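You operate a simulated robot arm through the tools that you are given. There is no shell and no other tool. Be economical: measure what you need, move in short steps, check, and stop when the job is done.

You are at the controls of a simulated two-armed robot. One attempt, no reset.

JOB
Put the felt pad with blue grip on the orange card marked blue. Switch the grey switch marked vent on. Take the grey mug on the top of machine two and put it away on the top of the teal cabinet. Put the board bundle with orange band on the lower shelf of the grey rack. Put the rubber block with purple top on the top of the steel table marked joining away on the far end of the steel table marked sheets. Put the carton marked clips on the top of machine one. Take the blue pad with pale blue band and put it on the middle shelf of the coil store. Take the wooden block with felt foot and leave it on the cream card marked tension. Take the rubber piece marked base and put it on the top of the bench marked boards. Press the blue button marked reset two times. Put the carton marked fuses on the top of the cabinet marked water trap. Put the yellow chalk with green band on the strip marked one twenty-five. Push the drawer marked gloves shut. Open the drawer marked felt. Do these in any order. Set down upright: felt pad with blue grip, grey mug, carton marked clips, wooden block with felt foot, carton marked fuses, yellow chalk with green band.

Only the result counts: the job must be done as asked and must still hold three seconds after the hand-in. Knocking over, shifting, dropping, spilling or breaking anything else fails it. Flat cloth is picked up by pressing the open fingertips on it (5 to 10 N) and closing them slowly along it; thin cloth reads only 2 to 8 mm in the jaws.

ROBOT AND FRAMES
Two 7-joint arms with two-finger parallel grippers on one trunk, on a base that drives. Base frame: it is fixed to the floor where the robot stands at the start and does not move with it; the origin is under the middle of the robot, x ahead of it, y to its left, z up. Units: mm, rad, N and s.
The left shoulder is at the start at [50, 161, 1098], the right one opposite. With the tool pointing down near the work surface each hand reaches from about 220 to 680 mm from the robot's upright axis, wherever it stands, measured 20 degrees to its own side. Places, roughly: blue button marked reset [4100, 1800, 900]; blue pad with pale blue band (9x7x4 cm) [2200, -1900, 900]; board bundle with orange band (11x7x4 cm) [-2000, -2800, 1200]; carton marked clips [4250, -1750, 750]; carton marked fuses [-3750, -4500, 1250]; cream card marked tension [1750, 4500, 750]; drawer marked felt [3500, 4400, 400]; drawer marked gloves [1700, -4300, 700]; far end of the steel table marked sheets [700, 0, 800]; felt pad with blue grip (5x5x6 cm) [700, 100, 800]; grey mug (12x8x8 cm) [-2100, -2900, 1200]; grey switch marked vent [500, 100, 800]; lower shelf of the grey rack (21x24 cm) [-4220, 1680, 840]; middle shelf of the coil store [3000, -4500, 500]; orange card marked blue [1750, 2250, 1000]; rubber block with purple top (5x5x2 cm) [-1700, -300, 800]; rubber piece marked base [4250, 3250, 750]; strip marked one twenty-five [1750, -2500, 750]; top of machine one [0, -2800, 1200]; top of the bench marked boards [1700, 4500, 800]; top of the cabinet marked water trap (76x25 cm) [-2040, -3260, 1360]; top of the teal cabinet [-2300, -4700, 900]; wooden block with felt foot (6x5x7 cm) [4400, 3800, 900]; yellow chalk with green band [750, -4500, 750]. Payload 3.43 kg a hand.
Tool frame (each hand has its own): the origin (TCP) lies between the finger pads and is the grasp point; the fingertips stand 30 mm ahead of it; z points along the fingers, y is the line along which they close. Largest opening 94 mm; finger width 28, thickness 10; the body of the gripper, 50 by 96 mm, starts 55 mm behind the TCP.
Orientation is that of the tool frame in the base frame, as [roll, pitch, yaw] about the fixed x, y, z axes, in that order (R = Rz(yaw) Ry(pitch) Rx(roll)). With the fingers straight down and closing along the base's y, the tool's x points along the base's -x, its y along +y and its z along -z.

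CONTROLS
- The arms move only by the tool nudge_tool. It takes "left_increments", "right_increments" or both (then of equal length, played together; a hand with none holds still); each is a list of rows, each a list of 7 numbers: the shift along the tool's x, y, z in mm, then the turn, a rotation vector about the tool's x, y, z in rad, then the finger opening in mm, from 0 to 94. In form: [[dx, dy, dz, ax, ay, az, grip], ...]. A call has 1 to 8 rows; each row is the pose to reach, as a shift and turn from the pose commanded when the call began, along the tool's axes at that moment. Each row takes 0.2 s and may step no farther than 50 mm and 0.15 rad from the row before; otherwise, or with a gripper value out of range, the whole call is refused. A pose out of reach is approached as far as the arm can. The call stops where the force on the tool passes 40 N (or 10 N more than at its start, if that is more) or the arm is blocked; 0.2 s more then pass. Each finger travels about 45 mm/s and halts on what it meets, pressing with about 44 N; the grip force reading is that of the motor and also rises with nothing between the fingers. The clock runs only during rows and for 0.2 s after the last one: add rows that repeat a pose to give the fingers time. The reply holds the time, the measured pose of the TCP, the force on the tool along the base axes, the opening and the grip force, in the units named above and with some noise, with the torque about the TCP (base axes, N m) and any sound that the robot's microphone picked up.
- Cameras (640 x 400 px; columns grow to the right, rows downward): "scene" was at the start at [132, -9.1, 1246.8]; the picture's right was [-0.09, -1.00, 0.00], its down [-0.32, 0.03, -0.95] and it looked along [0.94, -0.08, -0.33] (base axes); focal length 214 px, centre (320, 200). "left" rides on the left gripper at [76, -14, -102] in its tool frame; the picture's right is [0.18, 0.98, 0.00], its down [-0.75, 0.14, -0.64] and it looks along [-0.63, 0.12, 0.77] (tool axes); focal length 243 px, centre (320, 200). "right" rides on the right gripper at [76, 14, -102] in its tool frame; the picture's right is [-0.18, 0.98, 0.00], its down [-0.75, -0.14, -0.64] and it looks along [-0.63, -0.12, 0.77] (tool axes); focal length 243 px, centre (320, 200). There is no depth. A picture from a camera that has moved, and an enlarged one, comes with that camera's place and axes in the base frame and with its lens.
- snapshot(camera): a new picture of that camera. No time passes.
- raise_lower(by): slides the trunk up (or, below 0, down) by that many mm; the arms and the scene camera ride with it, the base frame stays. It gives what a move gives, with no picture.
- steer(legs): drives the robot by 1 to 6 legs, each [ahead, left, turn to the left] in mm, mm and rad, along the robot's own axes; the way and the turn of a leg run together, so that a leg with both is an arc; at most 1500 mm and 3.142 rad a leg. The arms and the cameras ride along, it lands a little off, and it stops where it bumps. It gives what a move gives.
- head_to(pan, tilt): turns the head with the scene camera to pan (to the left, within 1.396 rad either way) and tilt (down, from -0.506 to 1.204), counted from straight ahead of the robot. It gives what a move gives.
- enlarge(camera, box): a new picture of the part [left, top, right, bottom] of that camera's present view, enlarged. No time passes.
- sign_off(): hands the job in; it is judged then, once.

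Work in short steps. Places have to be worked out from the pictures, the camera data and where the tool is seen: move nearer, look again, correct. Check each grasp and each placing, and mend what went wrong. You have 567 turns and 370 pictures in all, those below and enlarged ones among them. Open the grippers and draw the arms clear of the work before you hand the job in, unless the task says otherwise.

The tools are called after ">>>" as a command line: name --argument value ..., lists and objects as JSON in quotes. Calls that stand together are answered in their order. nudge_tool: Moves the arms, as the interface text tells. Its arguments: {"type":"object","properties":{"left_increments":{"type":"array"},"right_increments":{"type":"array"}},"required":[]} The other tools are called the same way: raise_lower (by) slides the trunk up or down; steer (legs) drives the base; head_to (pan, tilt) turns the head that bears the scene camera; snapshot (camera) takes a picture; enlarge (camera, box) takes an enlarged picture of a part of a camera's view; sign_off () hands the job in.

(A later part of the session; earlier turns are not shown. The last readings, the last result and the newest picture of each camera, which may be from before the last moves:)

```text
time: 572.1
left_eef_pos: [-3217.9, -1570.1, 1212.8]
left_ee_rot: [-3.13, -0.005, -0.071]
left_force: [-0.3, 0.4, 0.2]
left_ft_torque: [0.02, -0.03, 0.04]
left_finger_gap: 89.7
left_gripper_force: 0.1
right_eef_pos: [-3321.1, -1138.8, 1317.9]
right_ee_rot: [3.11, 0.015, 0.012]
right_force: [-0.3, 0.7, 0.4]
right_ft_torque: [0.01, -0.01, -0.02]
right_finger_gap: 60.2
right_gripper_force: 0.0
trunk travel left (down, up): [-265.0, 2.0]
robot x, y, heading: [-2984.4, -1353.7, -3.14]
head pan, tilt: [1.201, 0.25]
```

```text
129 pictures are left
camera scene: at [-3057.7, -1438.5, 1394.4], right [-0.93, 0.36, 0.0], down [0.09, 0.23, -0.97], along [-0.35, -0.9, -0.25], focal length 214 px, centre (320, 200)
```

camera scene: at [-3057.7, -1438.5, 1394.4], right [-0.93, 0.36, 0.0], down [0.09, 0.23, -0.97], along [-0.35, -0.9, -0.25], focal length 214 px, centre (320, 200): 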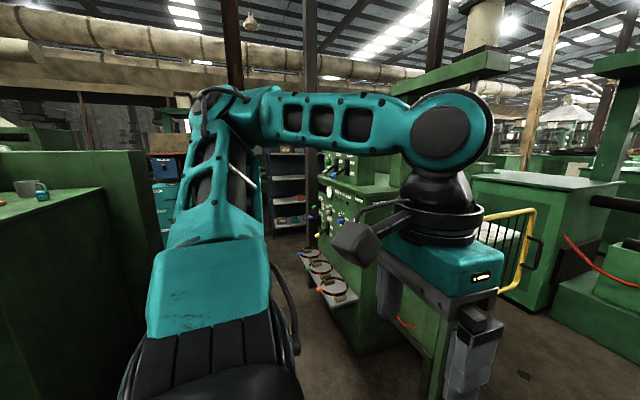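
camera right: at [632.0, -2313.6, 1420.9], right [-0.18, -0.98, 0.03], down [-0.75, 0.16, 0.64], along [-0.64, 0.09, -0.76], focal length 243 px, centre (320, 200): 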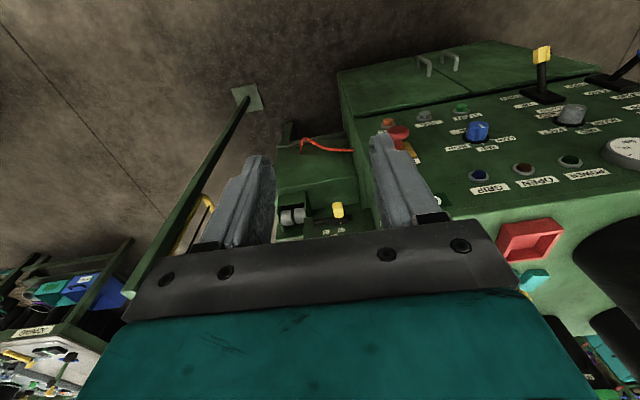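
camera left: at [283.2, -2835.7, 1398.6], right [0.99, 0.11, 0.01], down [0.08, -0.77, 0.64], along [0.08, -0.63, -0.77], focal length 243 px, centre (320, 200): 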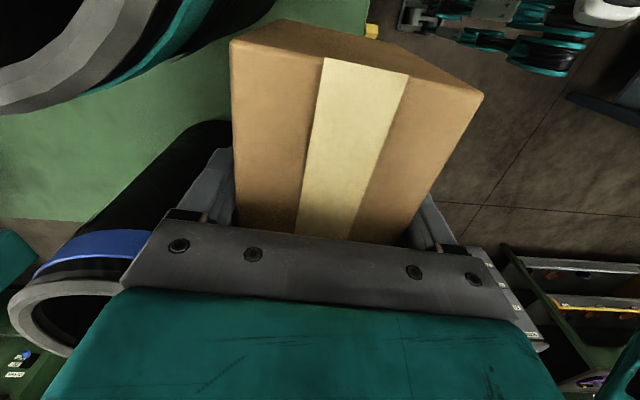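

The mug is visible on machine two's top. I turn to face +x in the aisle and strafe into the bay to y≈-2700.

>>> steer --legs '[[0, 0, 3.14], [0, -1250, 0]]'

>>> head_to --pan 0.0 --tilt 0.35

>>> snapshot --camera "scene"

```text
time: 590.7
left_eef_pos: [-2719.7, -2372.1, 1212.6]
left_ee_rot: [-3.129, -0.008, 3.106]
left_force: [1.2, -0.7, 0.5]
left_ft_torque: [-0.01, 0.01, -0.02]
left_finger_gap: 89.9
left_gripper_force: 0.0
right_eef_pos: [-2601.1, -2801.9, 1318.0]
right_ee_rot: [3.11, 0.014, -3.097]
right_force: [-0.2, -0.6, -0.3]
right_ft_torque: [0.02, -0.01, 0.01]
right_finger_gap: 60.2
right_gripper_force: 0.2
trunk travel left (down, up): [-265.0, 2.0]
robot x, y, heading: [-2944.5, -2600.6, 0.032]
head pan, tilt: [1.201, 0.25]
```

```text
time: 592.1
left_eef_pos: [-2719.0, -2372.8, 1212.7]
left_ee_rot: [-3.131, -0.007, 3.103]
left_force: [-0.2, 0.4, 0.0]
left_ft_torque: [0.02, 0.01, 0.0]
left_finger_gap: 90.1
left_gripper_force: 0.0
right_eef_pos: [-2600.7, -2801.8, 1318.7]
right_ee_rot: [3.108, 0.014, -3.096]
right_force: [-0.3, 0.4, -0.1]
right_ft_torque: [0.01, -0.02, 0.03]
right_finger_gap: 60.1
right_gripper_force: 0.1
trunk travel left (down, up): [-265.0, 2.0]
robot x, y, heading: [-2947.9, -2599.9, 0.034]
head pan, tilt: [0.0, 0.351]
```

```text
128 pictures are left
camera scene: at [-2814.0, -2596.4, 1385.0], right [0.03, -1.0, 0.0], down [-0.34, -0.01, -0.94], along [0.94, 0.03, -0.34], focal length 214 px, centre (320, 200)
```

scene: 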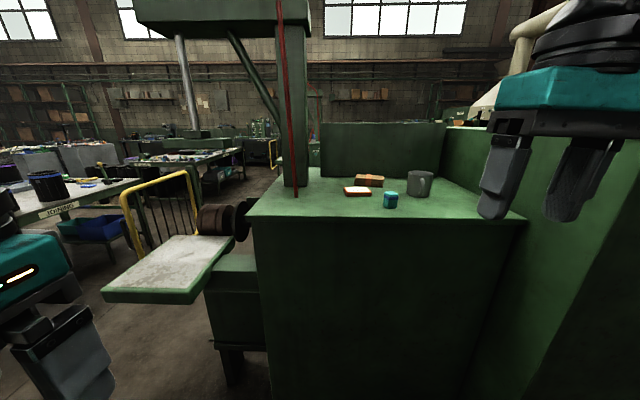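

>>> enlarge --camera "scene" --box '[310, 150, 470, 230]'

```text
4.00 times, centred on (390, 190) of scene
camera zoom: at [-2814.0, -2596.4, 1385.0], right [0.03, -1.0, 0.0], down [-0.34, -0.01, -0.94], along [0.94, 0.03, -0.34], focal length 858 px, centre (40, 240)
```

zoom: 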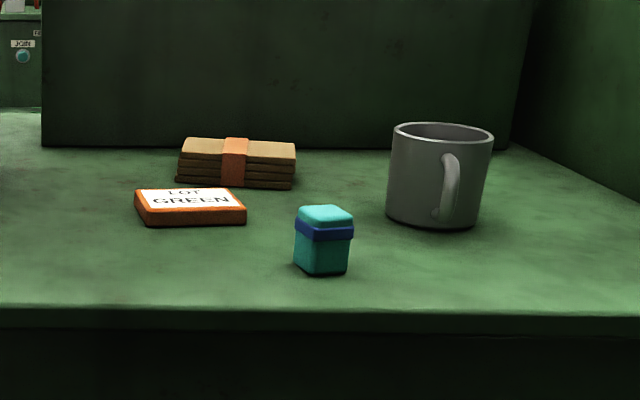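

Positions: mug ≈[-2072,-2927], bundle ≈[-1960,-2764], top z≈1144, edge x≈-2287. I take the mug first with the right hand: drive up to the machine.

>>> steer --legs '[[0, -140, -0.034], [350, 0, 0]]'

>>> head_to --pan -0.15 --tilt 0.5

>>> snapshot --camera "scene"

>>> snapshot --camera "right"

```text
time: 595.6
left_eef_pos: [-2414.3, -2516.1, 1216.0]
left_ee_rot: [-3.118, 0.022, 3.021]
left_force: [-0.6, -0.4, 0.2]
left_ft_torque: [0.02, 0.0, -0.02]
left_finger_gap: 89.9
left_gripper_force: 0.0
right_eef_pos: [-2340.3, -2959.4, 1350.1]
right_ee_rot: [3.099, 0.11, 3.073]
right_force: [0.3, -0.7, 0.1]
right_ft_torque: [0.02, -0.03, 0.01]
right_finger_gap: 60.0
right_gripper_force: 0.0
trunk travel left (down, up): [-265.0, 2.0]
robot x, y, heading: [-2630.5, -2738.7, -0.05]
head pan, tilt: [0.0, 0.351]
stopped in leg 2: the robot was blocked; the commanded pose is now the measured one
```

```text
time: 596.4
left_eef_pos: [-2416.3, -2515.7, 1216.2]
left_ee_rot: [-3.122, 0.027, 3.024]
left_force: [0.1, 0.5, -0.2]
left_ft_torque: [0.01, 0.04, 0.0]
left_finger_gap: 90.2
left_gripper_force: 0.2
right_eef_pos: [-2340.9, -2958.8, 1349.6]
right_ee_rot: [3.101, 0.11, 3.077]
right_force: [0.0, 1.2, 0.0]
right_ft_torque: [-0.01, 0.01, -0.03]
right_finger_gap: 60.0
right_gripper_force: 0.1
trunk travel left (down, up): [-265.0, 2.0]
robot x, y, heading: [-2631.5, -2733.5, -0.046]
head pan, tilt: [-0.15, 0.499]
```

```text
126 pictures are left
camera scene: at [-2536.7, -2742.6, 1375.1], right [-0.19, -0.98, 0.01], down [-0.44, 0.08, -0.89], along [0.88, -0.18, -0.45], focal length 214 px, centre (320, 200)
```

scene: 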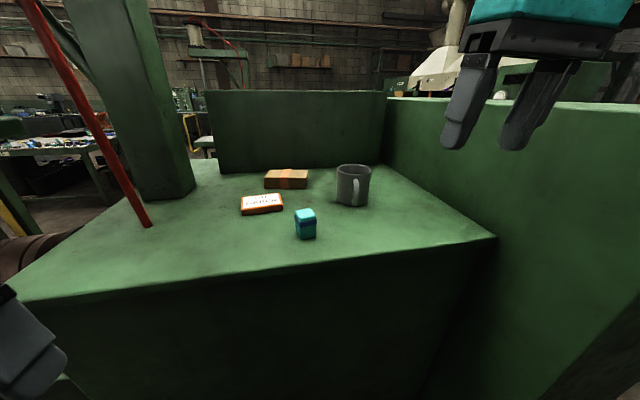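

```text
125 pictures are left
camera right: at [-2428.6, -2944.2, 1445.6], right [0.24, 0.97, 0.06], down [0.67, -0.21, 0.72], along [0.71, -0.13, -0.7], focal length 243 px, centre (320, 200)
```

right: 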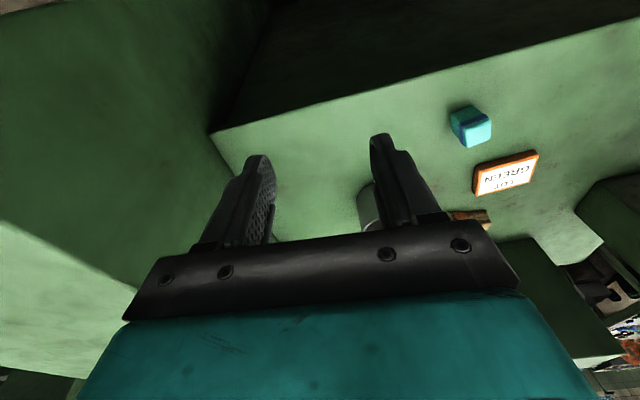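

The right elbow touched the tall cabinet beside. I back off, move to +y and turn slightly right so the elbow stays clear, then approach again.

>>> steer --legs '[[-90, 0, 0], [0, 150, 0], [0, 0, -0.194], [130, 0, 0]]'

>>> snapshot --camera "scene"

>>> snapshot --camera "right"

```text
time: 600.6
left_eef_pos: [-2330.9, -2450.5, 1212.5]
left_ee_rot: [-3.131, -0.006, 2.845]
left_force: [-1.0, 0.5, 0.6]
left_ft_torque: [-0.02, -0.04, 0.0]
left_finger_gap: 89.9
left_gripper_force: 0.1
right_eef_pos: [-2330.6, -2902.8, 1332.1]
right_ee_rot: [3.09, 0.058, 2.896]
right_force: [-0.6, -0.7, 0.6]
right_ft_torque: [0.01, -0.04, 0.0]
right_finger_gap: 60.1
right_gripper_force: 0.1
trunk travel left (down, up): [-265.0, 2.0]
robot x, y, heading: [-2608.6, -2614.3, -0.228]
head pan, tilt: [-0.15, 0.499]
stopped in leg 4: the robot was blocked; the commanded pose is now the measured one
```

```text
124 pictures are left
camera scene: at [-2485.8, -2655.2, 1371.4], right [-0.37, -0.93, 0.0], down [-0.44, 0.18, -0.88], along [0.82, -0.32, -0.48], focal length 214 px, centre (320, 200)
```

scene: 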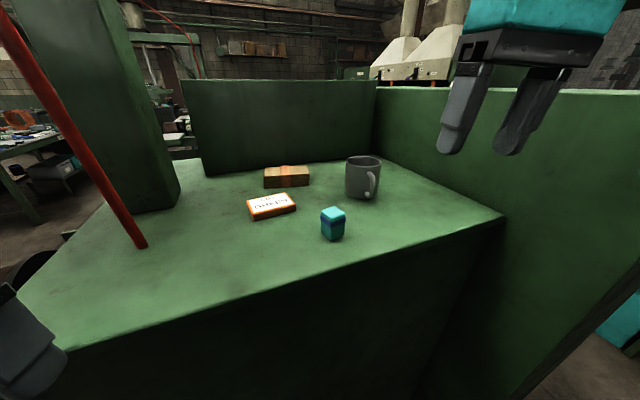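

```text
123 pictures are left
camera right: at [-2409.8, -2874.1, 1431.5], right [0.41, 0.91, 0.06], down [0.65, -0.34, 0.68], along [0.64, -0.24, -0.73], focal length 243 px, centre (320, 200)
```

right: 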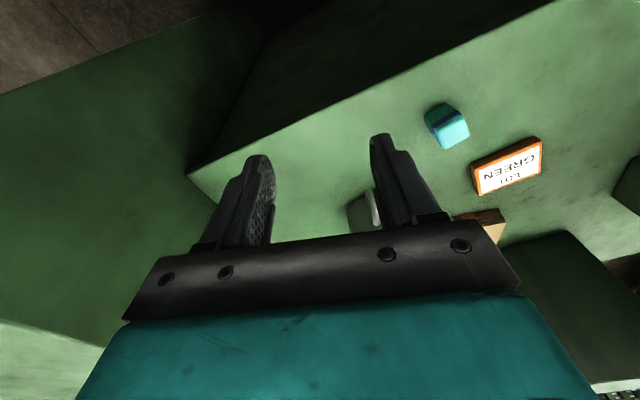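

Mug fixed near [-2092,-2915]; its handle points to -x, so the jaws along y are fine. I level the hand and bring it above the mug, fully open.

>>> nudge_tool --right_increments '[[-38, 8, 0, 0.025, 0.03, 0, 94], [-76, 16, 0, 0.05, 0.058, 0, 94], [-115, 24, 5, 0.05, 0.058, 0, 94], [-155, 32, 10, 0.05, 0.058, 0, 94], [-195, 40, 15, 0.05, 0.058, 0, 94], [-234, 46, 20, 0.05, 0.058, 0, 94]]'

>>> snapshot --camera "right"

>>> snapshot --camera "scene"

```text
time: 602.0
left_eef_pos: [-2329.2, -2449.5, 1212.1]
left_ee_rot: [-3.127, -0.008, 2.845]
left_force: [0.8, 0.5, -0.5]
left_ft_torque: [-0.01, -0.01, -0.01]
left_finger_gap: 89.9
left_gripper_force: 0.0
right_eef_pos: [-2089.9, -2912.5, 1328.6]
right_ee_rot: [-3.138, 0.001, 2.903]
right_force: [0.4, 0.3, 0.1]
right_ft_torque: [-0.04, -0.01, -0.03]
right_finger_gap: 94.1
right_gripper_force: 0.1
trunk travel left (down, up): [-265.0, 2.0]
robot x, y, heading: [-2605.8, -2611.4, -0.225]
head pan, tilt: [-0.15, 0.499]
```

```text
122 pictures are left
camera right: at [-2161.4, -2879.2, 1432.6], right [0.41, 0.91, 0.0], down [0.7, -0.31, 0.64], along [0.58, -0.27, -0.77], focal length 243 px, centre (320, 200)
```

right: 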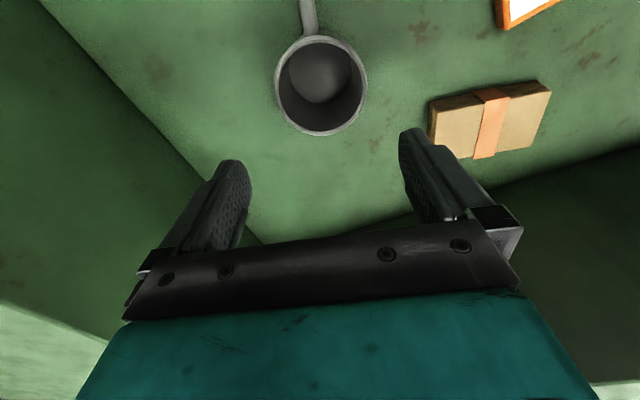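

```text
121 pictures are left
camera scene: at [-2483.3, -2653.5, 1371.2], right [-0.37, -0.93, 0.0], down [-0.45, 0.17, -0.88], along [0.82, -0.32, -0.48], focal length 214 px, centre (320, 200)
```

scene: 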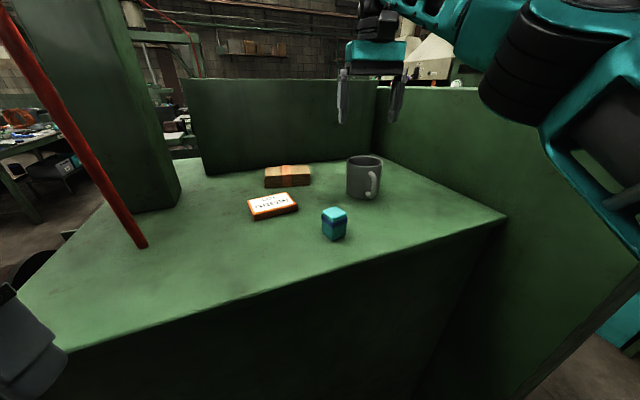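

The rim centre is [-2113,-2903]. I shift accordingly and descend around the mug to TCP z≈1208.

>>> nudge_tool --right_increments '[[12, 2, 10, 0, 0, 0, 94], [25, 4, 40, 0, 0, 0, 94], [25, 4, 65, 0, 0, 0, 94]]'

>>> snapshot --camera "right"

```text
time: 602.9
left_eef_pos: [-2329.3, -2450.8, 1212.3]
left_ee_rot: [-3.13, -0.008, 2.845]
left_force: [1.3, 0.6, -0.1]
left_ft_torque: [0.02, 0.05, 0.01]
left_finger_gap: 89.9
left_gripper_force: 0.1
right_eef_pos: [-2115.0, -2904.2, 1265.7]
right_ee_rot: [3.141, 0.0, 2.898]
right_force: [-0.4, -0.1, 0.0]
right_ft_torque: [-0.03, 0.04, -0.01]
right_finger_gap: 94.0
right_gripper_force: 0.0
trunk travel left (down, up): [-265.0, 2.0]
robot x, y, heading: [-2608.5, -2611.2, -0.228]
head pan, tilt: [-0.15, 0.499]
```

```text
120 pictures are left
camera right: at [-2185.7, -2872.1, 1368.9], right [0.42, 0.91, 0.0], down [0.7, -0.32, 0.64], along [0.58, -0.27, -0.77], focal length 243 px, centre (320, 200)
```

right: 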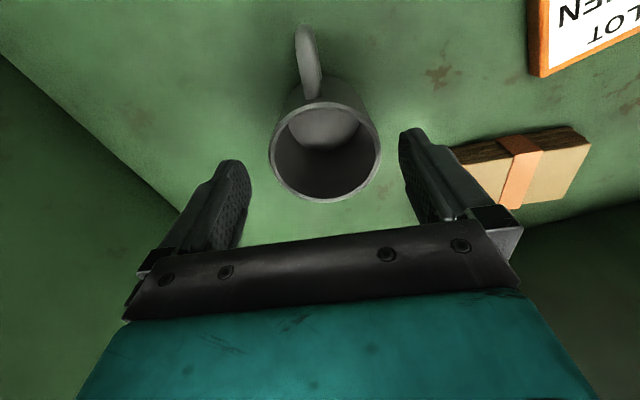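

Centred. I descend to 1206.

>>> nudge_tool --right_increments '[[0, 2, 20, 0, 0, 0, 94], [0, 2, 40, 0, 0, 0, 94], [0, 2, 58, 0, 0, 0, 94]]'

>>> nudge_tool --right_increments '[[0, 0, 0, 0, 0, 0, 84], [0, 0, 0, 0, 0, 0, 74], [0, 0, 0, 0, 0, 0, 66], [0, 0, 0, 0, 0, 0, 60], [0, 0, 0, 0, 0, 0, 60]]'

>>> snapshot --camera "right"

```text
time: 603.6
left_eef_pos: [-2329.5, -2450.6, 1212.0]
left_ee_rot: [-3.131, -0.007, 2.844]
left_force: [-0.8, -0.1, 0.3]
left_ft_torque: [0.0, -0.02, 0.0]
left_finger_gap: 89.9
left_gripper_force: 0.2
right_eef_pos: [-2114.1, -2902.4, 1205.1]
right_ee_rot: [-3.141, -0.001, 2.898]
right_force: [0.7, 0.4, -0.2]
right_ft_torque: [0.02, -0.01, 0.0]
right_finger_gap: 93.9
right_gripper_force: 0.1
trunk travel left (down, up): [-265.0, 2.0]
robot x, y, heading: [-2607.0, -2610.7, -0.226]
head pan, tilt: [-0.15, 0.499]
```

```text
time: 604.9
left_eef_pos: [-2328.7, -2451.8, 1212.9]
left_ee_rot: [-3.13, -0.006, 2.846]
left_force: [-0.1, -1.1, 0.6]
left_ft_torque: [0.02, 0.02, 0.02]
left_finger_gap: 89.9
left_gripper_force: 0.1
right_eef_pos: [-2114.7, -2902.8, 1205.2]
right_ee_rot: [3.141, -0.001, 2.899]
right_force: [0.6, -0.9, 0.0]
right_ft_torque: [0.03, -0.03, -0.01]
right_finger_gap: 77.3
right_gripper_force: 44.5
trunk travel left (down, up): [-265.0, 2.0]
robot x, y, heading: [-2608.8, -2610.5, -0.227]
head pan, tilt: [-0.15, 0.499]
```

```text
119 pictures are left
camera right: at [-2185.7, -2869.9, 1308.9], right [0.41, 0.91, 0.0], down [0.7, -0.32, 0.64], along [0.58, -0.27, -0.77], focal length 243 px, centre (320, 200)
```

right: 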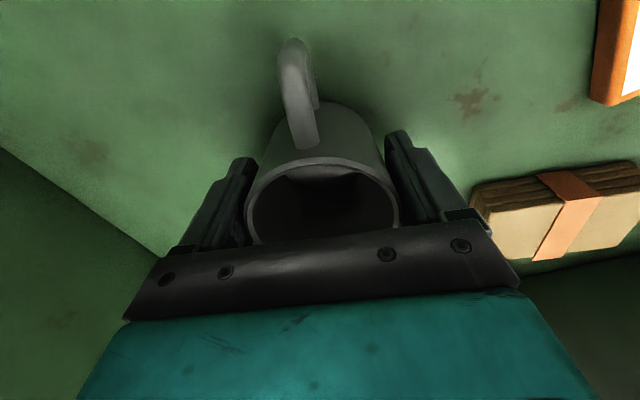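

Mug gripped (77 mm). I lift, retract and back off, then look toward -y for the teal cabinet.

>>> nudge_tool --right_increments '[[0, 0, -40, 0, 0, 0, 60], [0, 0, -85, 0, 0, 0, 60], [40, 0, -110, 0, 0, 0, 60], [85, 0, -115, 0, 0, 0, 60], [130, 0, -115, 0, 0, 0, 60], [175, -5, -115, 0, 0, 0, 60], [215, -10, -115, 0, 0, 0, 60]]'

>>> steer --legs '[[-280, 0, 0], [0, 0, -1.343]]'

>>> head_to --pan 0.2 --tilt 0.25

>>> snapshot --camera "scene"

```text
time: 606.5
left_eef_pos: [-2327.2, -2444.4, 1210.0]
left_ee_rot: [-3.123, -0.007, 2.846]
left_force: [0.1, 0.5, 0.3]
left_ft_torque: [0.0, 0.0, -0.02]
left_finger_gap: 90.1
left_gripper_force: 0.0
right_eef_pos: [-2322.9, -2851.3, 1317.1]
right_ee_rot: [-3.134, -0.001, 2.904]
right_force: [-0.2, 0.0, -1.2]
right_ft_torque: [0.03, 0.02, 0.01]
right_finger_gap: 77.4
right_gripper_force: 44.0
trunk travel left (down, up): [-265.0, 2.0]
robot x, y, heading: [-2606.0, -2611.7, -0.224]
head pan, tilt: [-0.15, 0.499]
```

```text
time: 611.7
left_eef_pos: [-2660.0, -2784.9, 1212.5]
left_ee_rot: [-3.128, -0.007, 1.493]
left_force: [0.3, 0.1, -0.4]
left_ft_torque: [0.01, 0.0, -0.03]
left_finger_gap: 89.9
left_gripper_force: 0.0
right_eef_pos: [-3059.2, -2879.3, 1316.7]
right_ee_rot: [-3.141, 0.0, 1.55]
right_force: [0.3, -0.7, -1.2]
right_ft_torque: [-0.01, -0.01, -0.01]
right_finger_gap: 77.6
right_gripper_force: 44.5
trunk travel left (down, up): [-265.0, 2.0]
robot x, y, heading: [-2880.7, -2548.8, -1.576]
head pan, tilt: [-0.15, 0.499]
```

```text
time: 612.5
left_eef_pos: [-2658.8, -2785.4, 1211.7]
left_ee_rot: [-3.128, -0.007, 1.494]
left_force: [0.3, 0.5, -0.7]
left_ft_torque: [0.02, -0.01, 0.02]
left_finger_gap: 90.2
left_gripper_force: 0.1
right_eef_pos: [-3059.0, -2878.9, 1316.5]
right_ee_rot: [-3.141, 0.0, 1.551]
right_force: [-0.4, -0.1, -1.6]
right_ft_torque: [0.0, -0.03, 0.0]
right_finger_gap: 77.4
right_gripper_force: 44.2
trunk travel left (down, up): [-265.0, 2.0]
robot x, y, heading: [-2876.8, -2551.6, -1.579]
head pan, tilt: [0.201, 0.25]
```

```text
118 pictures are left
camera scene: at [-2861.4, -2681.6, 1394.4], right [-0.98, -0.19, 0.0], down [-0.05, 0.24, -0.97], along [0.19, -0.95, -0.25], focal length 214 px, centre (320, 200)
```

scene: 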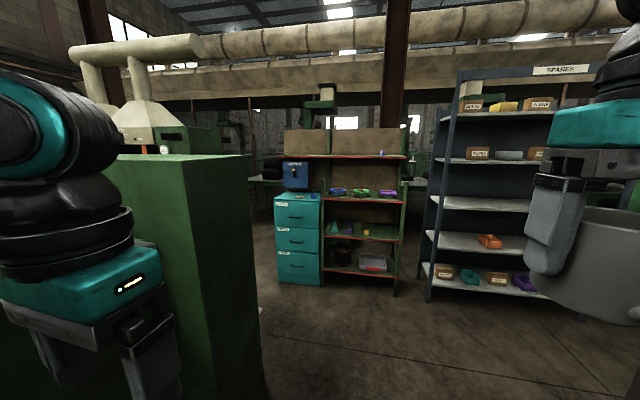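

>>> enlarge --camera "scene" --box '[260, 140, 420, 240]'

>>> enlarge --camera "scene" --box '[420, 60, 580, 300]'

```text
4.00 times, centred on (340, 190) of scene
camera zoom: at [-2861.4, -2681.6, 1394.4], right [-0.98, -0.19, 0.0], down [-0.05, 0.24, -0.97], along [0.19, -0.95, -0.25], focal length 858 px, centre (240, 240)
```

zoom: 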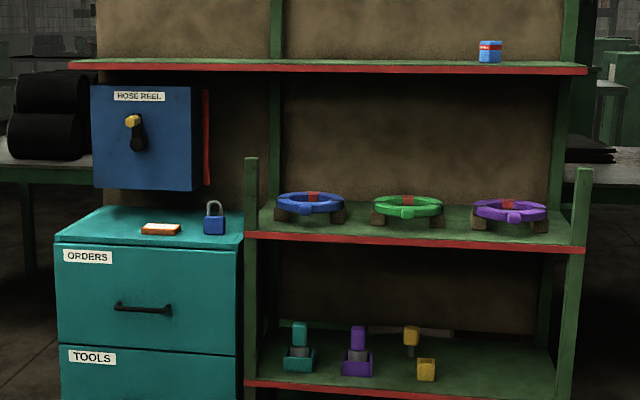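

```text
1.67 times, centred on (500, 180) of scene
camera zoom: at [-2861.4, -2681.6, 1394.4], right [-0.98, -0.19, 0.0], down [-0.05, 0.24, -0.97], along [0.19, -0.95, -0.25], focal length 358 px, centre (20, 233)
```

zoom: 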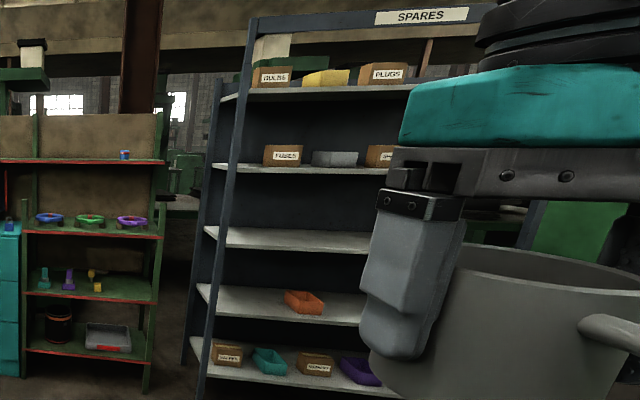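

The teal cabinet's top is free at its left/front; card and padlock sit on its right. I drive down the bay toward it.

>>> steer --legs '[[1250, 0, 0], [0, 750, 0]]'

>>> head_to --pan -0.1 --tilt 0.4

>>> snapshot --camera "scene"

```text
time: 625.6
left_eef_pos: [-1939.3, -4082.0, 1211.9]
left_ee_rot: [-3.129, -0.007, 1.468]
left_force: [0.5, 0.6, -1.7]
left_ft_torque: [0.01, -0.02, -0.03]
left_finger_gap: 90.1
left_gripper_force: 0.1
right_eef_pos: [-2339.1, -4165.8, 1316.9]
right_ee_rot: [-3.14, 0.001, 1.523]
right_force: [-1.6, 0.0, -1.6]
right_ft_torque: [-0.02, 0.0, 0.01]
right_finger_gap: 77.2
right_gripper_force: 44.1
trunk travel left (down, up): [-265.0, 2.0]
robot x, y, heading: [-2149.4, -3839.4, -1.606]
head pan, tilt: [0.201, 0.25]
```

```text
time: 626.4
left_eef_pos: [-1939.0, -4083.2, 1212.2]
left_ee_rot: [-3.127, -0.007, 1.466]
left_force: [0.5, 0.5, 0.1]
left_ft_torque: [0.01, 0.0, -0.03]
left_finger_gap: 90.1
left_gripper_force: 0.1
right_eef_pos: [-2339.8, -4166.1, 1317.9]
right_ee_rot: [3.141, -0.002, 1.523]
right_force: [0.7, 0.0, -1.9]
right_ft_torque: [-0.01, -0.01, 0.01]
right_finger_gap: 77.2
right_gripper_force: 43.5
trunk travel left (down, up): [-265.0, 2.0]
robot x, y, heading: [-2152.7, -3843.0, -1.605]
head pan, tilt: [-0.099, 0.4]
```

```text
115 pictures are left
camera scene: at [-2163.9, -3973.8, 1380.5], right [-0.99, 0.13, 0.0], down [0.05, 0.39, -0.92], along [-0.12, -0.91, -0.39], focal length 214 px, centre (320, 200)
```

scene: 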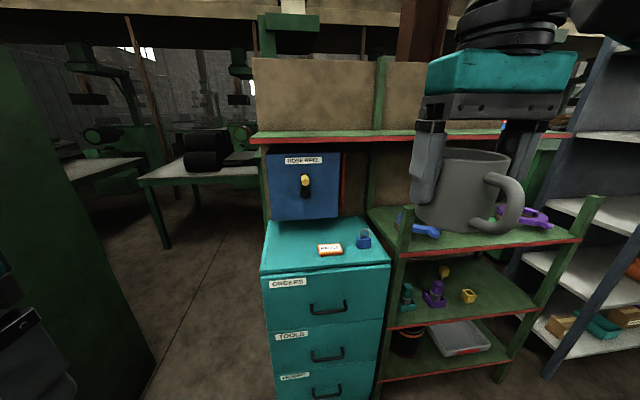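

Free spot on the teal top: about [-2150,-4592], top z≈900. I position the base for the right arm and lower the trunk.

>>> steer --legs '[[0, 185, 0.03], [205, 0, 0]]'

>>> raise_lower --by -160

>>> snapshot --camera "scene"

>>> snapshot --camera "right"

```text
time: 629.8
left_eef_pos: [-1749.2, -4286.9, 1211.9]
left_ee_rot: [-3.131, -0.01, 1.494]
left_force: [0.1, 0.2, -0.7]
left_ft_torque: [0.04, 0.02, -0.02]
left_finger_gap: 90.0
left_gripper_force: 0.1
right_eef_pos: [-2148.8, -4381.9, 1316.5]
right_ee_rot: [3.141, -0.001, 1.55]
right_force: [-0.7, 0.5, -2.3]
right_ft_torque: [0.04, -0.02, 0.03]
right_finger_gap: 77.6
right_gripper_force: 43.5
trunk travel left (down, up): [-265.0, 2.0]
robot x, y, heading: [-1967.1, -4049.0, -1.574]
head pan, tilt: [-0.099, 0.4]
```

```text
time: 631.7
left_eef_pos: [-1748.4, -4285.7, 1052.0]
left_ee_rot: [-3.129, -0.006, 1.495]
left_force: [0.8, 0.6, 0.4]
left_ft_torque: [0.03, 0.01, -0.03]
left_finger_gap: 90.2
left_gripper_force: 0.0
right_eef_pos: [-2147.8, -4380.2, 1156.1]
right_ee_rot: [-3.141, 0.0, 1.549]
right_force: [-0.3, -0.2, -2.1]
right_ft_torque: [0.0, -0.01, -0.03]
right_finger_gap: 77.2
right_gripper_force: 44.1
trunk travel left (down, up): [-105.0, 162.0]
robot x, y, heading: [-1964.3, -4046.9, -1.577]
head pan, tilt: [-0.099, 0.4]
```

```text
114 pictures are left
camera scene: at [-1977.7, -4183.3, 1220.5], right [-0.99, 0.1, 0.0], down [0.04, 0.39, -0.92], along [-0.1, -0.92, -0.39], focal length 214 px, centre (320, 200)
```

scene: 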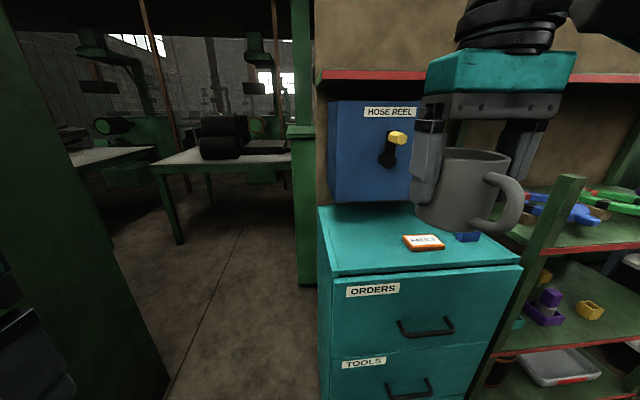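

```text
113 pictures are left
camera right: at [-2132.7, -4304.0, 1261.2], right [0.98, -0.2, 0.0], down [-0.16, -0.75, 0.64], along [-0.13, -0.63, -0.77], focal length 243 px, centre (320, 200)
```

right: 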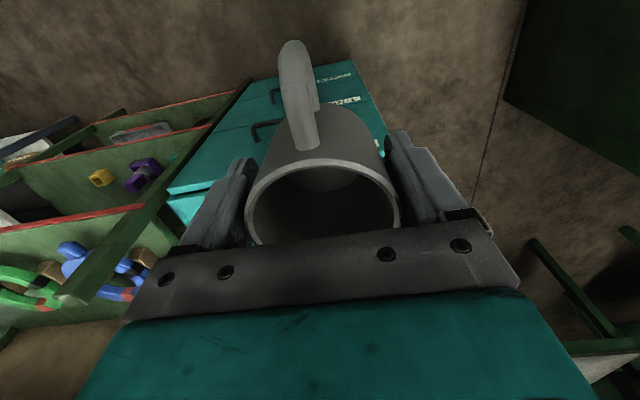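

Refined: teal top z≈865, front edge y≈-4573. Target for the mug: [-2150,-4652]. I drive 75 mm closer and bring it above.

>>> steer --legs '[[75, 0, 0]]'

>>> nudge_tool --right_increments '[[-40, 0, 10, 0, 0, 0, 60], [-80, 0, 30, 0, 0, 0, 60], [-120, 0, 55, 0, 0, 0, 60], [-160, 0, 85, 0, 0, 0, 60], [-195, 0, 120, 0, 0, 0, 60]]'

>>> snapshot --camera "scene"

>>> snapshot --camera "right"

```text
time: 632.7
left_eef_pos: [-1748.8, -4361.4, 1052.3]
left_ee_rot: [-3.13, -0.01, 1.499]
left_force: [0.5, -0.4, 0.8]
left_ft_torque: [0.0, -0.01, 0.01]
left_finger_gap: 90.2
left_gripper_force: 0.1
right_eef_pos: [-2147.7, -4454.4, 1157.8]
right_ee_rot: [3.141, -0.001, 1.551]
right_force: [0.6, -0.6, -1.4]
right_ft_torque: [-0.02, 0.06, 0.01]
right_finger_gap: 77.4
right_gripper_force: 43.9
trunk travel left (down, up): [-105.0, 162.0]
robot x, y, heading: [-1965.2, -4125.5, -1.577]
head pan, tilt: [-0.099, 0.4]
```

```text
time: 633.8
left_eef_pos: [-1748.4, -4360.3, 1051.9]
left_ee_rot: [-3.13, -0.007, 1.495]
left_force: [-0.1, -0.7, 0.0]
left_ft_torque: [0.03, -0.03, -0.03]
left_finger_gap: 89.7
left_gripper_force: 0.1
right_eef_pos: [-2150.0, -4618.6, 1066.5]
right_ee_rot: [-3.137, -0.005, 1.544]
right_force: [1.3, 15.3, -1.0]
right_ft_torque: [-1.44, 0.19, -0.68]
right_finger_gap: 77.1
right_gripper_force: 43.9
trunk travel left (down, up): [-105.0, 162.0]
robot x, y, heading: [-1965.4, -4125.4, -1.577]
head pan, tilt: [-0.099, 0.4]
stopped in row 5 (right hand): the force on the tool passed its limit at 82 N (the readings are from after the stop); the commanded pose is now the measured one
```

```text
112 pictures are left
camera scene: at [-1977.9, -4256.8, 1220.5], right [-0.99, 0.1, 0.0], down [0.04, 0.39, -0.92], along [-0.1, -0.92, -0.39], focal length 214 px, centre (320, 200)
```

scene: 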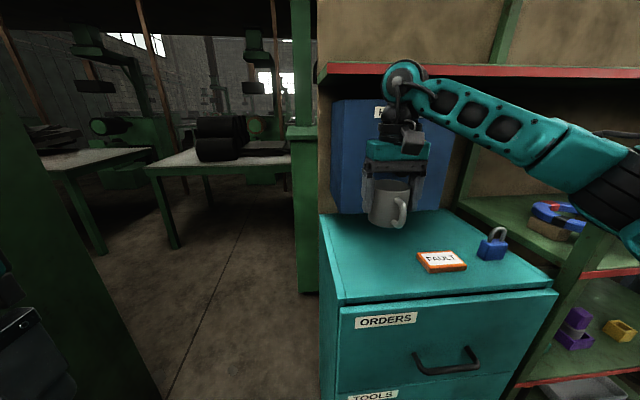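

```text
111 pictures are left
camera right: at [-2133.5, -4543.9, 1170.3], right [0.98, -0.21, -0.01], down [-0.16, -0.75, 0.64], along [-0.14, -0.62, -0.77], focal length 243 px, centre (320, 200)
```

right: 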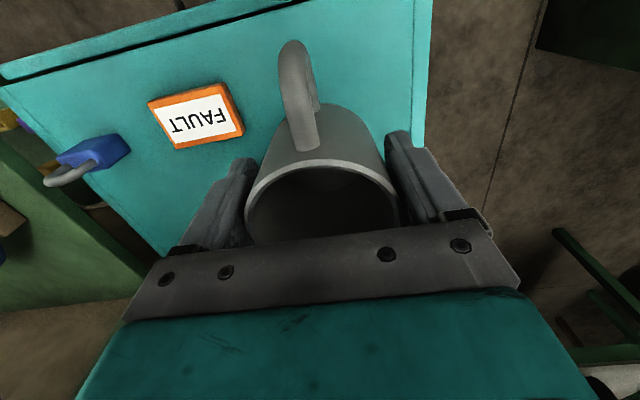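

The hand touched the hose reel box above. I draw back 45 mm and check it.

>>> nudge_tool --right_increments '[[20, 0, 0, 0, 0, 0, 60], [45, 0, 0, 0, 0, 0, 60], [90, 0, -10, 0, 0, 0, 60], [130, 0, -10, 0, 0, 0, 60]]'

>>> enlarge --camera "scene" --box '[310, 60, 550, 290]'

```text
time: 634.8
left_eef_pos: [-1748.8, -4360.6, 1052.7]
left_ee_rot: [-3.129, -0.008, 1.496]
left_force: [-0.5, 0.4, 0.6]
left_ft_torque: [0.01, -0.01, 0.01]
left_finger_gap: 90.0
left_gripper_force: 0.1
right_eef_pos: [-2147.9, -4490.2, 1073.0]
right_ee_rot: [-3.139, -0.004, 1.544]
right_force: [-0.5, 0.8, 0.0]
right_ft_torque: [0.01, -0.02, -0.02]
right_finger_gap: 77.3
right_gripper_force: 43.6
trunk travel left (down, up): [-105.0, 162.0]
robot x, y, heading: [-1966.0, -4124.5, -1.571]
head pan, tilt: [-0.099, 0.4]
```

```text
1.74 times, centred on (430, 175) of scene
camera zoom: at [-1978.0, -4257.6, 1220.5], right [-0.99, 0.1, 0.0], down [0.04, 0.39, -0.92], along [-0.1, -0.92, -0.39], focal length 373 px, centre (129, 244)
```

zoom: 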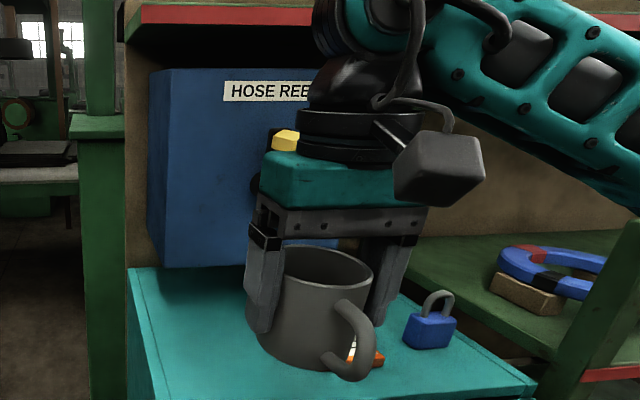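

I shift the plan: further left, x≈-2108, away from the box's lever. I move sideways, lower first, then forward.

>>> nudge_tool --right_increments '[[0, 20, 20, 0, 0, 0, 60], [0, 40, 50, 0, 0, 0, 60], [-20, 41, 85, 0, 0, 0, 60], [-60, 42, 95, 0, 0, 0, 60], [-100, 43, 100, 0, 0, 0, 60], [-138, 44, 105, 0, 0, 0, 60]]'

>>> snapshot --camera "scene"

>>> snapshot --camera "right"

```text
time: 636.2
left_eef_pos: [-1748.8, -4359.4, 1052.0]
left_ee_rot: [-3.13, -0.009, 1.496]
left_force: [0.3, 0.0, -1.2]
left_ft_torque: [0.03, 0.0, 0.01]
left_finger_gap: 89.7
left_gripper_force: 0.1
right_eef_pos: [-2103.5, -4631.5, 968.7]
right_ee_rot: [-3.139, -0.004, 1.545]
right_force: [-0.2, -0.1, -2.2]
right_ft_torque: [-0.02, 0.01, 0.02]
right_finger_gap: 77.7
right_gripper_force: 44.1
trunk travel left (down, up): [-105.0, 162.0]
robot x, y, heading: [-1966.7, -4123.2, -1.568]
head pan, tilt: [-0.099, 0.4]
```

```text
109 pictures are left
camera scene: at [-1977.8, -4258.1, 1220.4], right [-0.99, 0.1, 0.0], down [0.04, 0.39, -0.92], along [-0.1, -0.92, -0.39], focal length 214 px, centre (320, 200)
```

scene: 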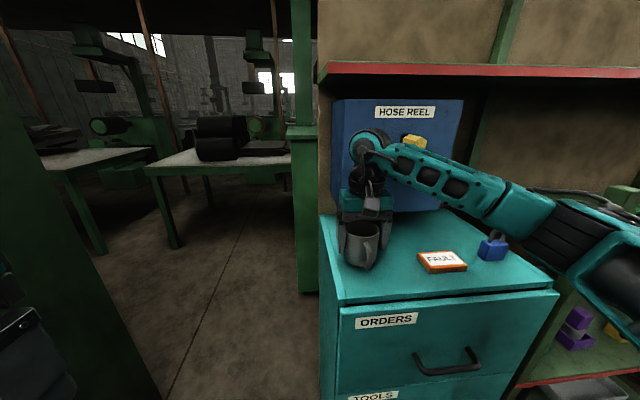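

```text
108 pictures are left
camera right: at [-2088.7, -4555.5, 1073.1], right [0.98, -0.21, 0.0], down [-0.16, -0.75, 0.64], along [-0.14, -0.63, -0.77], focal length 243 px, centre (320, 200)
```

right: 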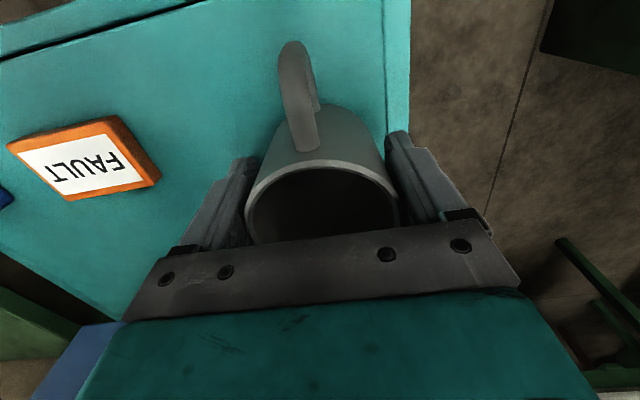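

The mug is over the top with margin. I lower until contact.

>>> nudge_tool --right_increments '[[0, -3, 15, 0, 0, 0, 60], [0, -3, 28, 0, 0, 0, 60], [0, -3, 36, 0, 0, 0, 60], [0, -3, 41, 0, 0, 0, 60], [0, -3, 45, 0, 0, 0, 60], [0, -3, 49, 0, 0, 0, 60]]'

>>> enlarge --camera "scene" --box '[300, 180, 480, 300]'

```text
time: 637.0
left_eef_pos: [-1748.0, -4359.8, 1052.7]
left_ee_rot: [-3.128, -0.009, 1.496]
left_force: [0.0, -0.5, 0.0]
left_ft_torque: [0.0, 0.01, 0.0]
left_finger_gap: 90.6
left_gripper_force: 0.1
right_eef_pos: [-2108.7, -4630.5, 947.2]
right_ee_rot: [3.137, 0.015, 1.543]
right_force: [-2.4, 2.3, 11.7]
right_ft_torque: [0.26, 0.42, 0.01]
right_finger_gap: 77.3
right_gripper_force: 43.6
trunk travel left (down, up): [-105.0, 162.0]
robot x, y, heading: [-1966.9, -4125.7, -1.577]
head pan, tilt: [-0.099, 0.4]
stopped in row 3 (right hand): the force on the tool passed its limit at 56 N (the readings are from after the stop); the commanded pose is now the measured one
```

```text
3.33 times, centred on (390, 240) of scene
camera zoom: at [-1977.7, -4256.8, 1220.4], right [-0.99, 0.1, 0.0], down [0.04, 0.39, -0.92], along [-0.1, -0.92, -0.39], focal length 715 px, centre (87, 67)
```

zoom: 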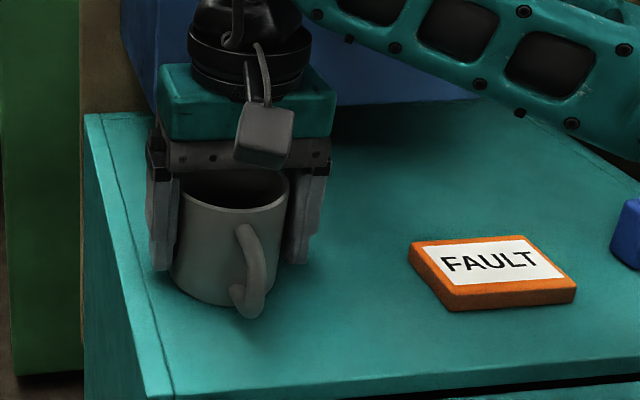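

Contact: the mug is on the top. I relax, open, and rise a little.

>>> nudge_tool --right_increments '[[0, 0, -2, 0, 0, 0, 70], [0, 0, -2, 0, 0, 0, 84], [0, 0, -2, 0, 0, 0, 92], [0, 0, -2, 0, 0, 0, 92], [0, 0, -2, 0, 0, 0, 92]]'

>>> nudge_tool --right_increments '[[0, 0, -25, 0, 0, 0, 92], [0, 0, -60, 0, 0, 0, 92], [5, 0, -95, 0, 0, 0, 92], [40, 0, -105, 0, 0, 0, 92], [85, 0, -110, 0, 0, 0, 92], [130, 0, -110, 0, 0, 0, 92], [170, 0, -110, 0, 0, 0, 92]]'

>>> snapshot --camera "scene"

```text
time: 638.2
left_eef_pos: [-1748.8, -4361.8, 1052.4]
left_ee_rot: [-3.13, -0.009, 1.495]
left_force: [-0.3, -0.1, -0.2]
left_ft_torque: [0.02, 0.02, -0.01]
left_finger_gap: 90.2
left_gripper_force: 0.2
right_eef_pos: [-2109.6, -4631.4, 946.8]
right_ee_rot: [3.138, 0.011, 1.543]
right_force: [0.2, -0.4, 0.7]
right_ft_torque: [-0.01, -0.01, 0.02]
right_finger_gap: 92.2
right_gripper_force: 0.1
trunk travel left (down, up): [-105.0, 162.0]
robot x, y, heading: [-1966.8, -4126.2, -1.579]
head pan, tilt: [-0.099, 0.4]
```

```text
time: 639.8
left_eef_pos: [-1749.3, -4360.2, 1051.5]
left_ee_rot: [-3.13, -0.007, 1.496]
left_force: [-0.1, 0.6, -0.7]
left_ft_torque: [-0.03, 0.0, -0.02]
left_finger_gap: 90.2
left_gripper_force: 0.1
right_eef_pos: [-2105.1, -4462.1, 1053.2]
right_ee_rot: [3.138, 0.011, 1.54]
right_force: [-0.7, 0.3, 0.7]
right_ft_torque: [0.02, 0.0, 0.01]
right_finger_gap: 92.0
right_gripper_force: 0.0
trunk travel left (down, up): [-105.0, 162.0]
robot x, y, heading: [-1967.4, -4124.0, -1.571]
head pan, tilt: [-0.099, 0.4]
```

```text
106 pictures are left
camera scene: at [-1978.0, -4257.7, 1220.5], right [-0.99, 0.1, 0.0], down [0.04, 0.39, -0.92], along [-0.1, -0.92, -0.39], focal length 214 px, centre (320, 200)
```

scene: 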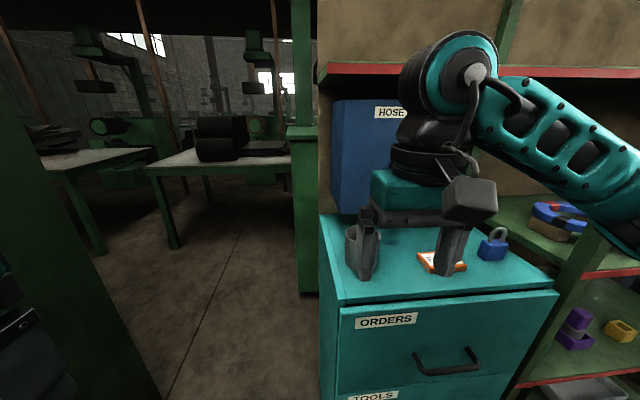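

The mug stands. I back off, check the scene, and move along to the SPARES rack for the fuses carton.

>>> steer --legs '[[-250, 0, 0]]'

>>> snapshot --camera "scene"

>>> raise_lower --by 160

>>> steer --legs '[[0, -1450, 0]]'

>>> head_to --pan -0.2 --tilt 0.1

>>> snapshot --camera "scene"

```text
time: 641.6
left_eef_pos: [-1749.3, -4112.5, 1052.0]
left_ee_rot: [-3.129, -0.007, 1.491]
left_force: [-0.4, -0.4, -0.3]
left_ft_torque: [0.0, -0.03, 0.02]
left_finger_gap: 90.0
left_gripper_force: 0.0
right_eef_pos: [-2104.6, -4212.2, 1053.2]
right_ee_rot: [3.137, 0.013, 1.537]
right_force: [0.4, 0.1, -0.8]
right_ft_torque: [0.0, -0.03, 0.01]
right_finger_gap: 91.9
right_gripper_force: 0.1
trunk travel left (down, up): [-105.0, 162.0]
robot x, y, heading: [-1965.5, -3874.8, -1.575]
head pan, tilt: [-0.099, 0.4]
```

```text
105 pictures are left
camera scene: at [-1977.0, -4007.7, 1220.5], right [-0.99, 0.11, 0.0], down [0.04, 0.39, -0.92], along [-0.1, -0.92, -0.39], focal length 214 px, centre (320, 200)
```

scene: 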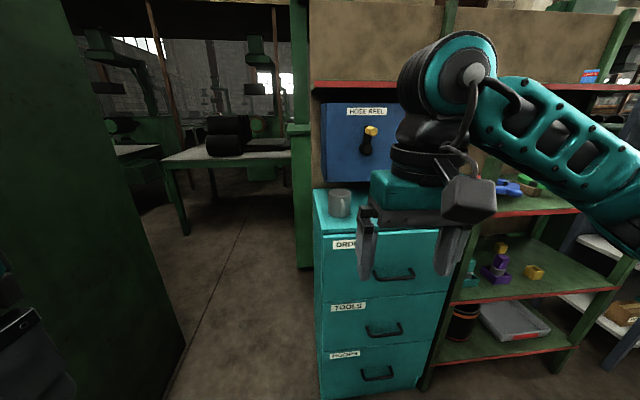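

```text
time: 643.4
left_eef_pos: [-1748.2, -4111.8, 1212.4]
left_ee_rot: [-3.131, -0.007, 1.492]
left_force: [0.1, 0.3, 0.3]
left_ft_torque: [0.01, 0.01, -0.04]
left_finger_gap: 90.0
left_gripper_force: 0.1
right_eef_pos: [-2105.7, -4211.7, 1213.9]
right_ee_rot: [3.137, 0.011, 1.539]
right_force: [-0.1, -0.4, -1.0]
right_ft_torque: [-0.01, -0.03, -0.01]
right_finger_gap: 92.0
right_gripper_force: 0.1
trunk travel left (down, up): [-265.0, 2.0]
robot x, y, heading: [-1966.9, -3875.3, -1.577]
head pan, tilt: [-0.099, 0.4]
```

```text
time: 656.1
left_eef_pos: [-3166.5, -4110.4, 1211.1]
left_ee_rot: [-3.131, -0.009, 1.511]
left_force: [1.3, 1.0, 0.5]
left_ft_torque: [-0.02, 0.02, 0.02]
left_finger_gap: 89.9
left_gripper_force: 0.1
right_eef_pos: [-3520.7, -4218.5, 1211.6]
right_ee_rot: [3.139, 0.011, 1.561]
right_force: [0.3, -0.7, 0.0]
right_ft_torque: [0.0, -0.01, 0.01]
right_finger_gap: 92.0
right_gripper_force: 0.1
trunk travel left (down, up): [-265.0, 2.0]
robot x, y, heading: [-3392.9, -3875.6, -1.555]
head pan, tilt: [-0.099, 0.4]
```

```text
time: 656.9
left_eef_pos: [-3166.7, -4110.1, 1212.4]
left_ee_rot: [-3.13, -0.007, 1.513]
left_force: [-0.5, 0.1, -0.1]
left_ft_torque: [-0.01, -0.01, 0.01]
left_finger_gap: 89.8
left_gripper_force: 0.0
right_eef_pos: [-3521.8, -4218.2, 1213.9]
right_ee_rot: [3.138, 0.012, 1.562]
right_force: [1.0, -0.3, 0.3]
right_ft_torque: [-0.02, 0.01, 0.01]
right_finger_gap: 92.1
right_gripper_force: 0.0
trunk travel left (down, up): [-265.0, 2.0]
robot x, y, heading: [-3387.3, -3876.4, -1.561]
head pan, tilt: [-0.201, 0.099]
```

```text
104 pictures are left
camera scene: at [-3406.9, -4009.8, 1408.3], right [-0.98, 0.19, 0.0], down [0.02, 0.1, -0.99], along [-0.18, -0.98, -0.1], focal length 214 px, centre (320, 200)
```

scene: 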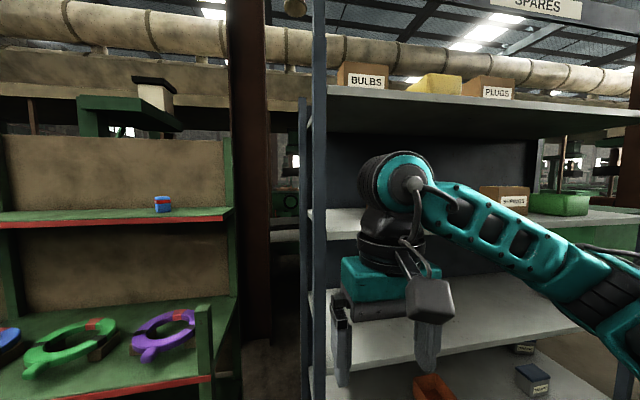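

I back up to see the second shelf with FUSES unobstructed.

>>> steer --legs '[[-200, -330, 0]]'

>>> head_to --pan 0.1 --tilt 0.15

>>> snapshot --camera "scene"

```text
time: 660.3
left_eef_pos: [-3493.4, -3920.4, 1212.9]
left_ee_rot: [-3.128, -0.008, 1.508]
left_force: [0.0, -0.5, -0.2]
left_ft_torque: [0.02, 0.01, -0.04]
left_finger_gap: 90.0
left_gripper_force: 0.0
right_eef_pos: [-3848.0, -4027.0, 1213.3]
right_ee_rot: [3.139, 0.013, 1.555]
right_force: [-0.1, -0.9, 0.3]
right_ft_torque: [0.03, 0.05, 0.0]
right_finger_gap: 92.1
right_gripper_force: 0.1
trunk travel left (down, up): [-265.0, 2.0]
robot x, y, heading: [-3714.7, -3683.5, -1.564]
head pan, tilt: [-0.201, 0.099]
stopped in leg 1: the robot was blocked; the commanded pose is now the measured one
```

```text
time: 661.1
left_eef_pos: [-3492.6, -3920.5, 1212.6]
left_ee_rot: [-3.13, -0.009, 1.508]
left_force: [0.6, 1.0, 0.3]
left_ft_torque: [0.02, -0.05, -0.02]
left_finger_gap: 89.8
left_gripper_force: 0.0
right_eef_pos: [-3848.5, -4026.0, 1213.3]
right_ee_rot: [3.139, 0.013, 1.555]
right_force: [0.3, 0.6, 0.1]
right_ft_torque: [0.01, -0.02, -0.01]
right_finger_gap: 92.0
right_gripper_force: 0.1
trunk travel left (down, up): [-265.0, 2.0]
robot x, y, heading: [-3715.1, -3687.4, -1.558]
head pan, tilt: [0.099, 0.15]
```

```text
103 pictures are left
camera scene: at [-3704.9, -3819.8, 1403.7], right [-0.99, -0.11, 0.0], down [-0.02, 0.15, -0.99], along [0.11, -0.98, -0.15], focal length 214 px, centre (320, 200)
```

scene: 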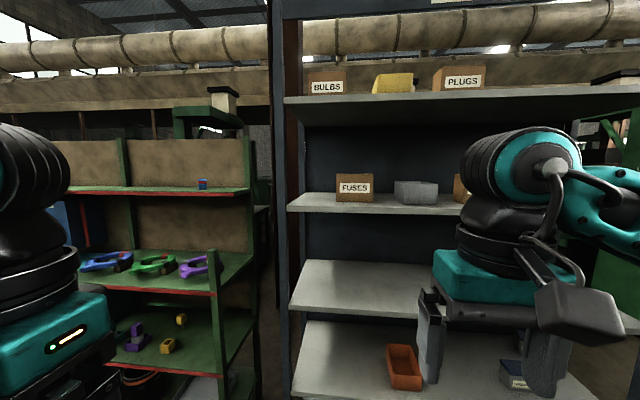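

>>> enlarge --camera "scene" --box '[280, 150, 480, 225]'

```text
3.20 times, centred on (380, 188) of scene
camera zoom: at [-3704.9, -3819.8, 1403.7], right [-0.99, -0.11, 0.0], down [-0.02, 0.15, -0.99], along [0.11, -0.98, -0.15], focal length 686 px, centre (128, 240)
```

zoom: 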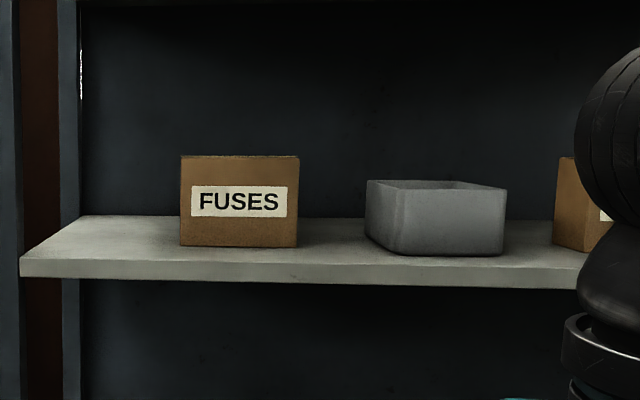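

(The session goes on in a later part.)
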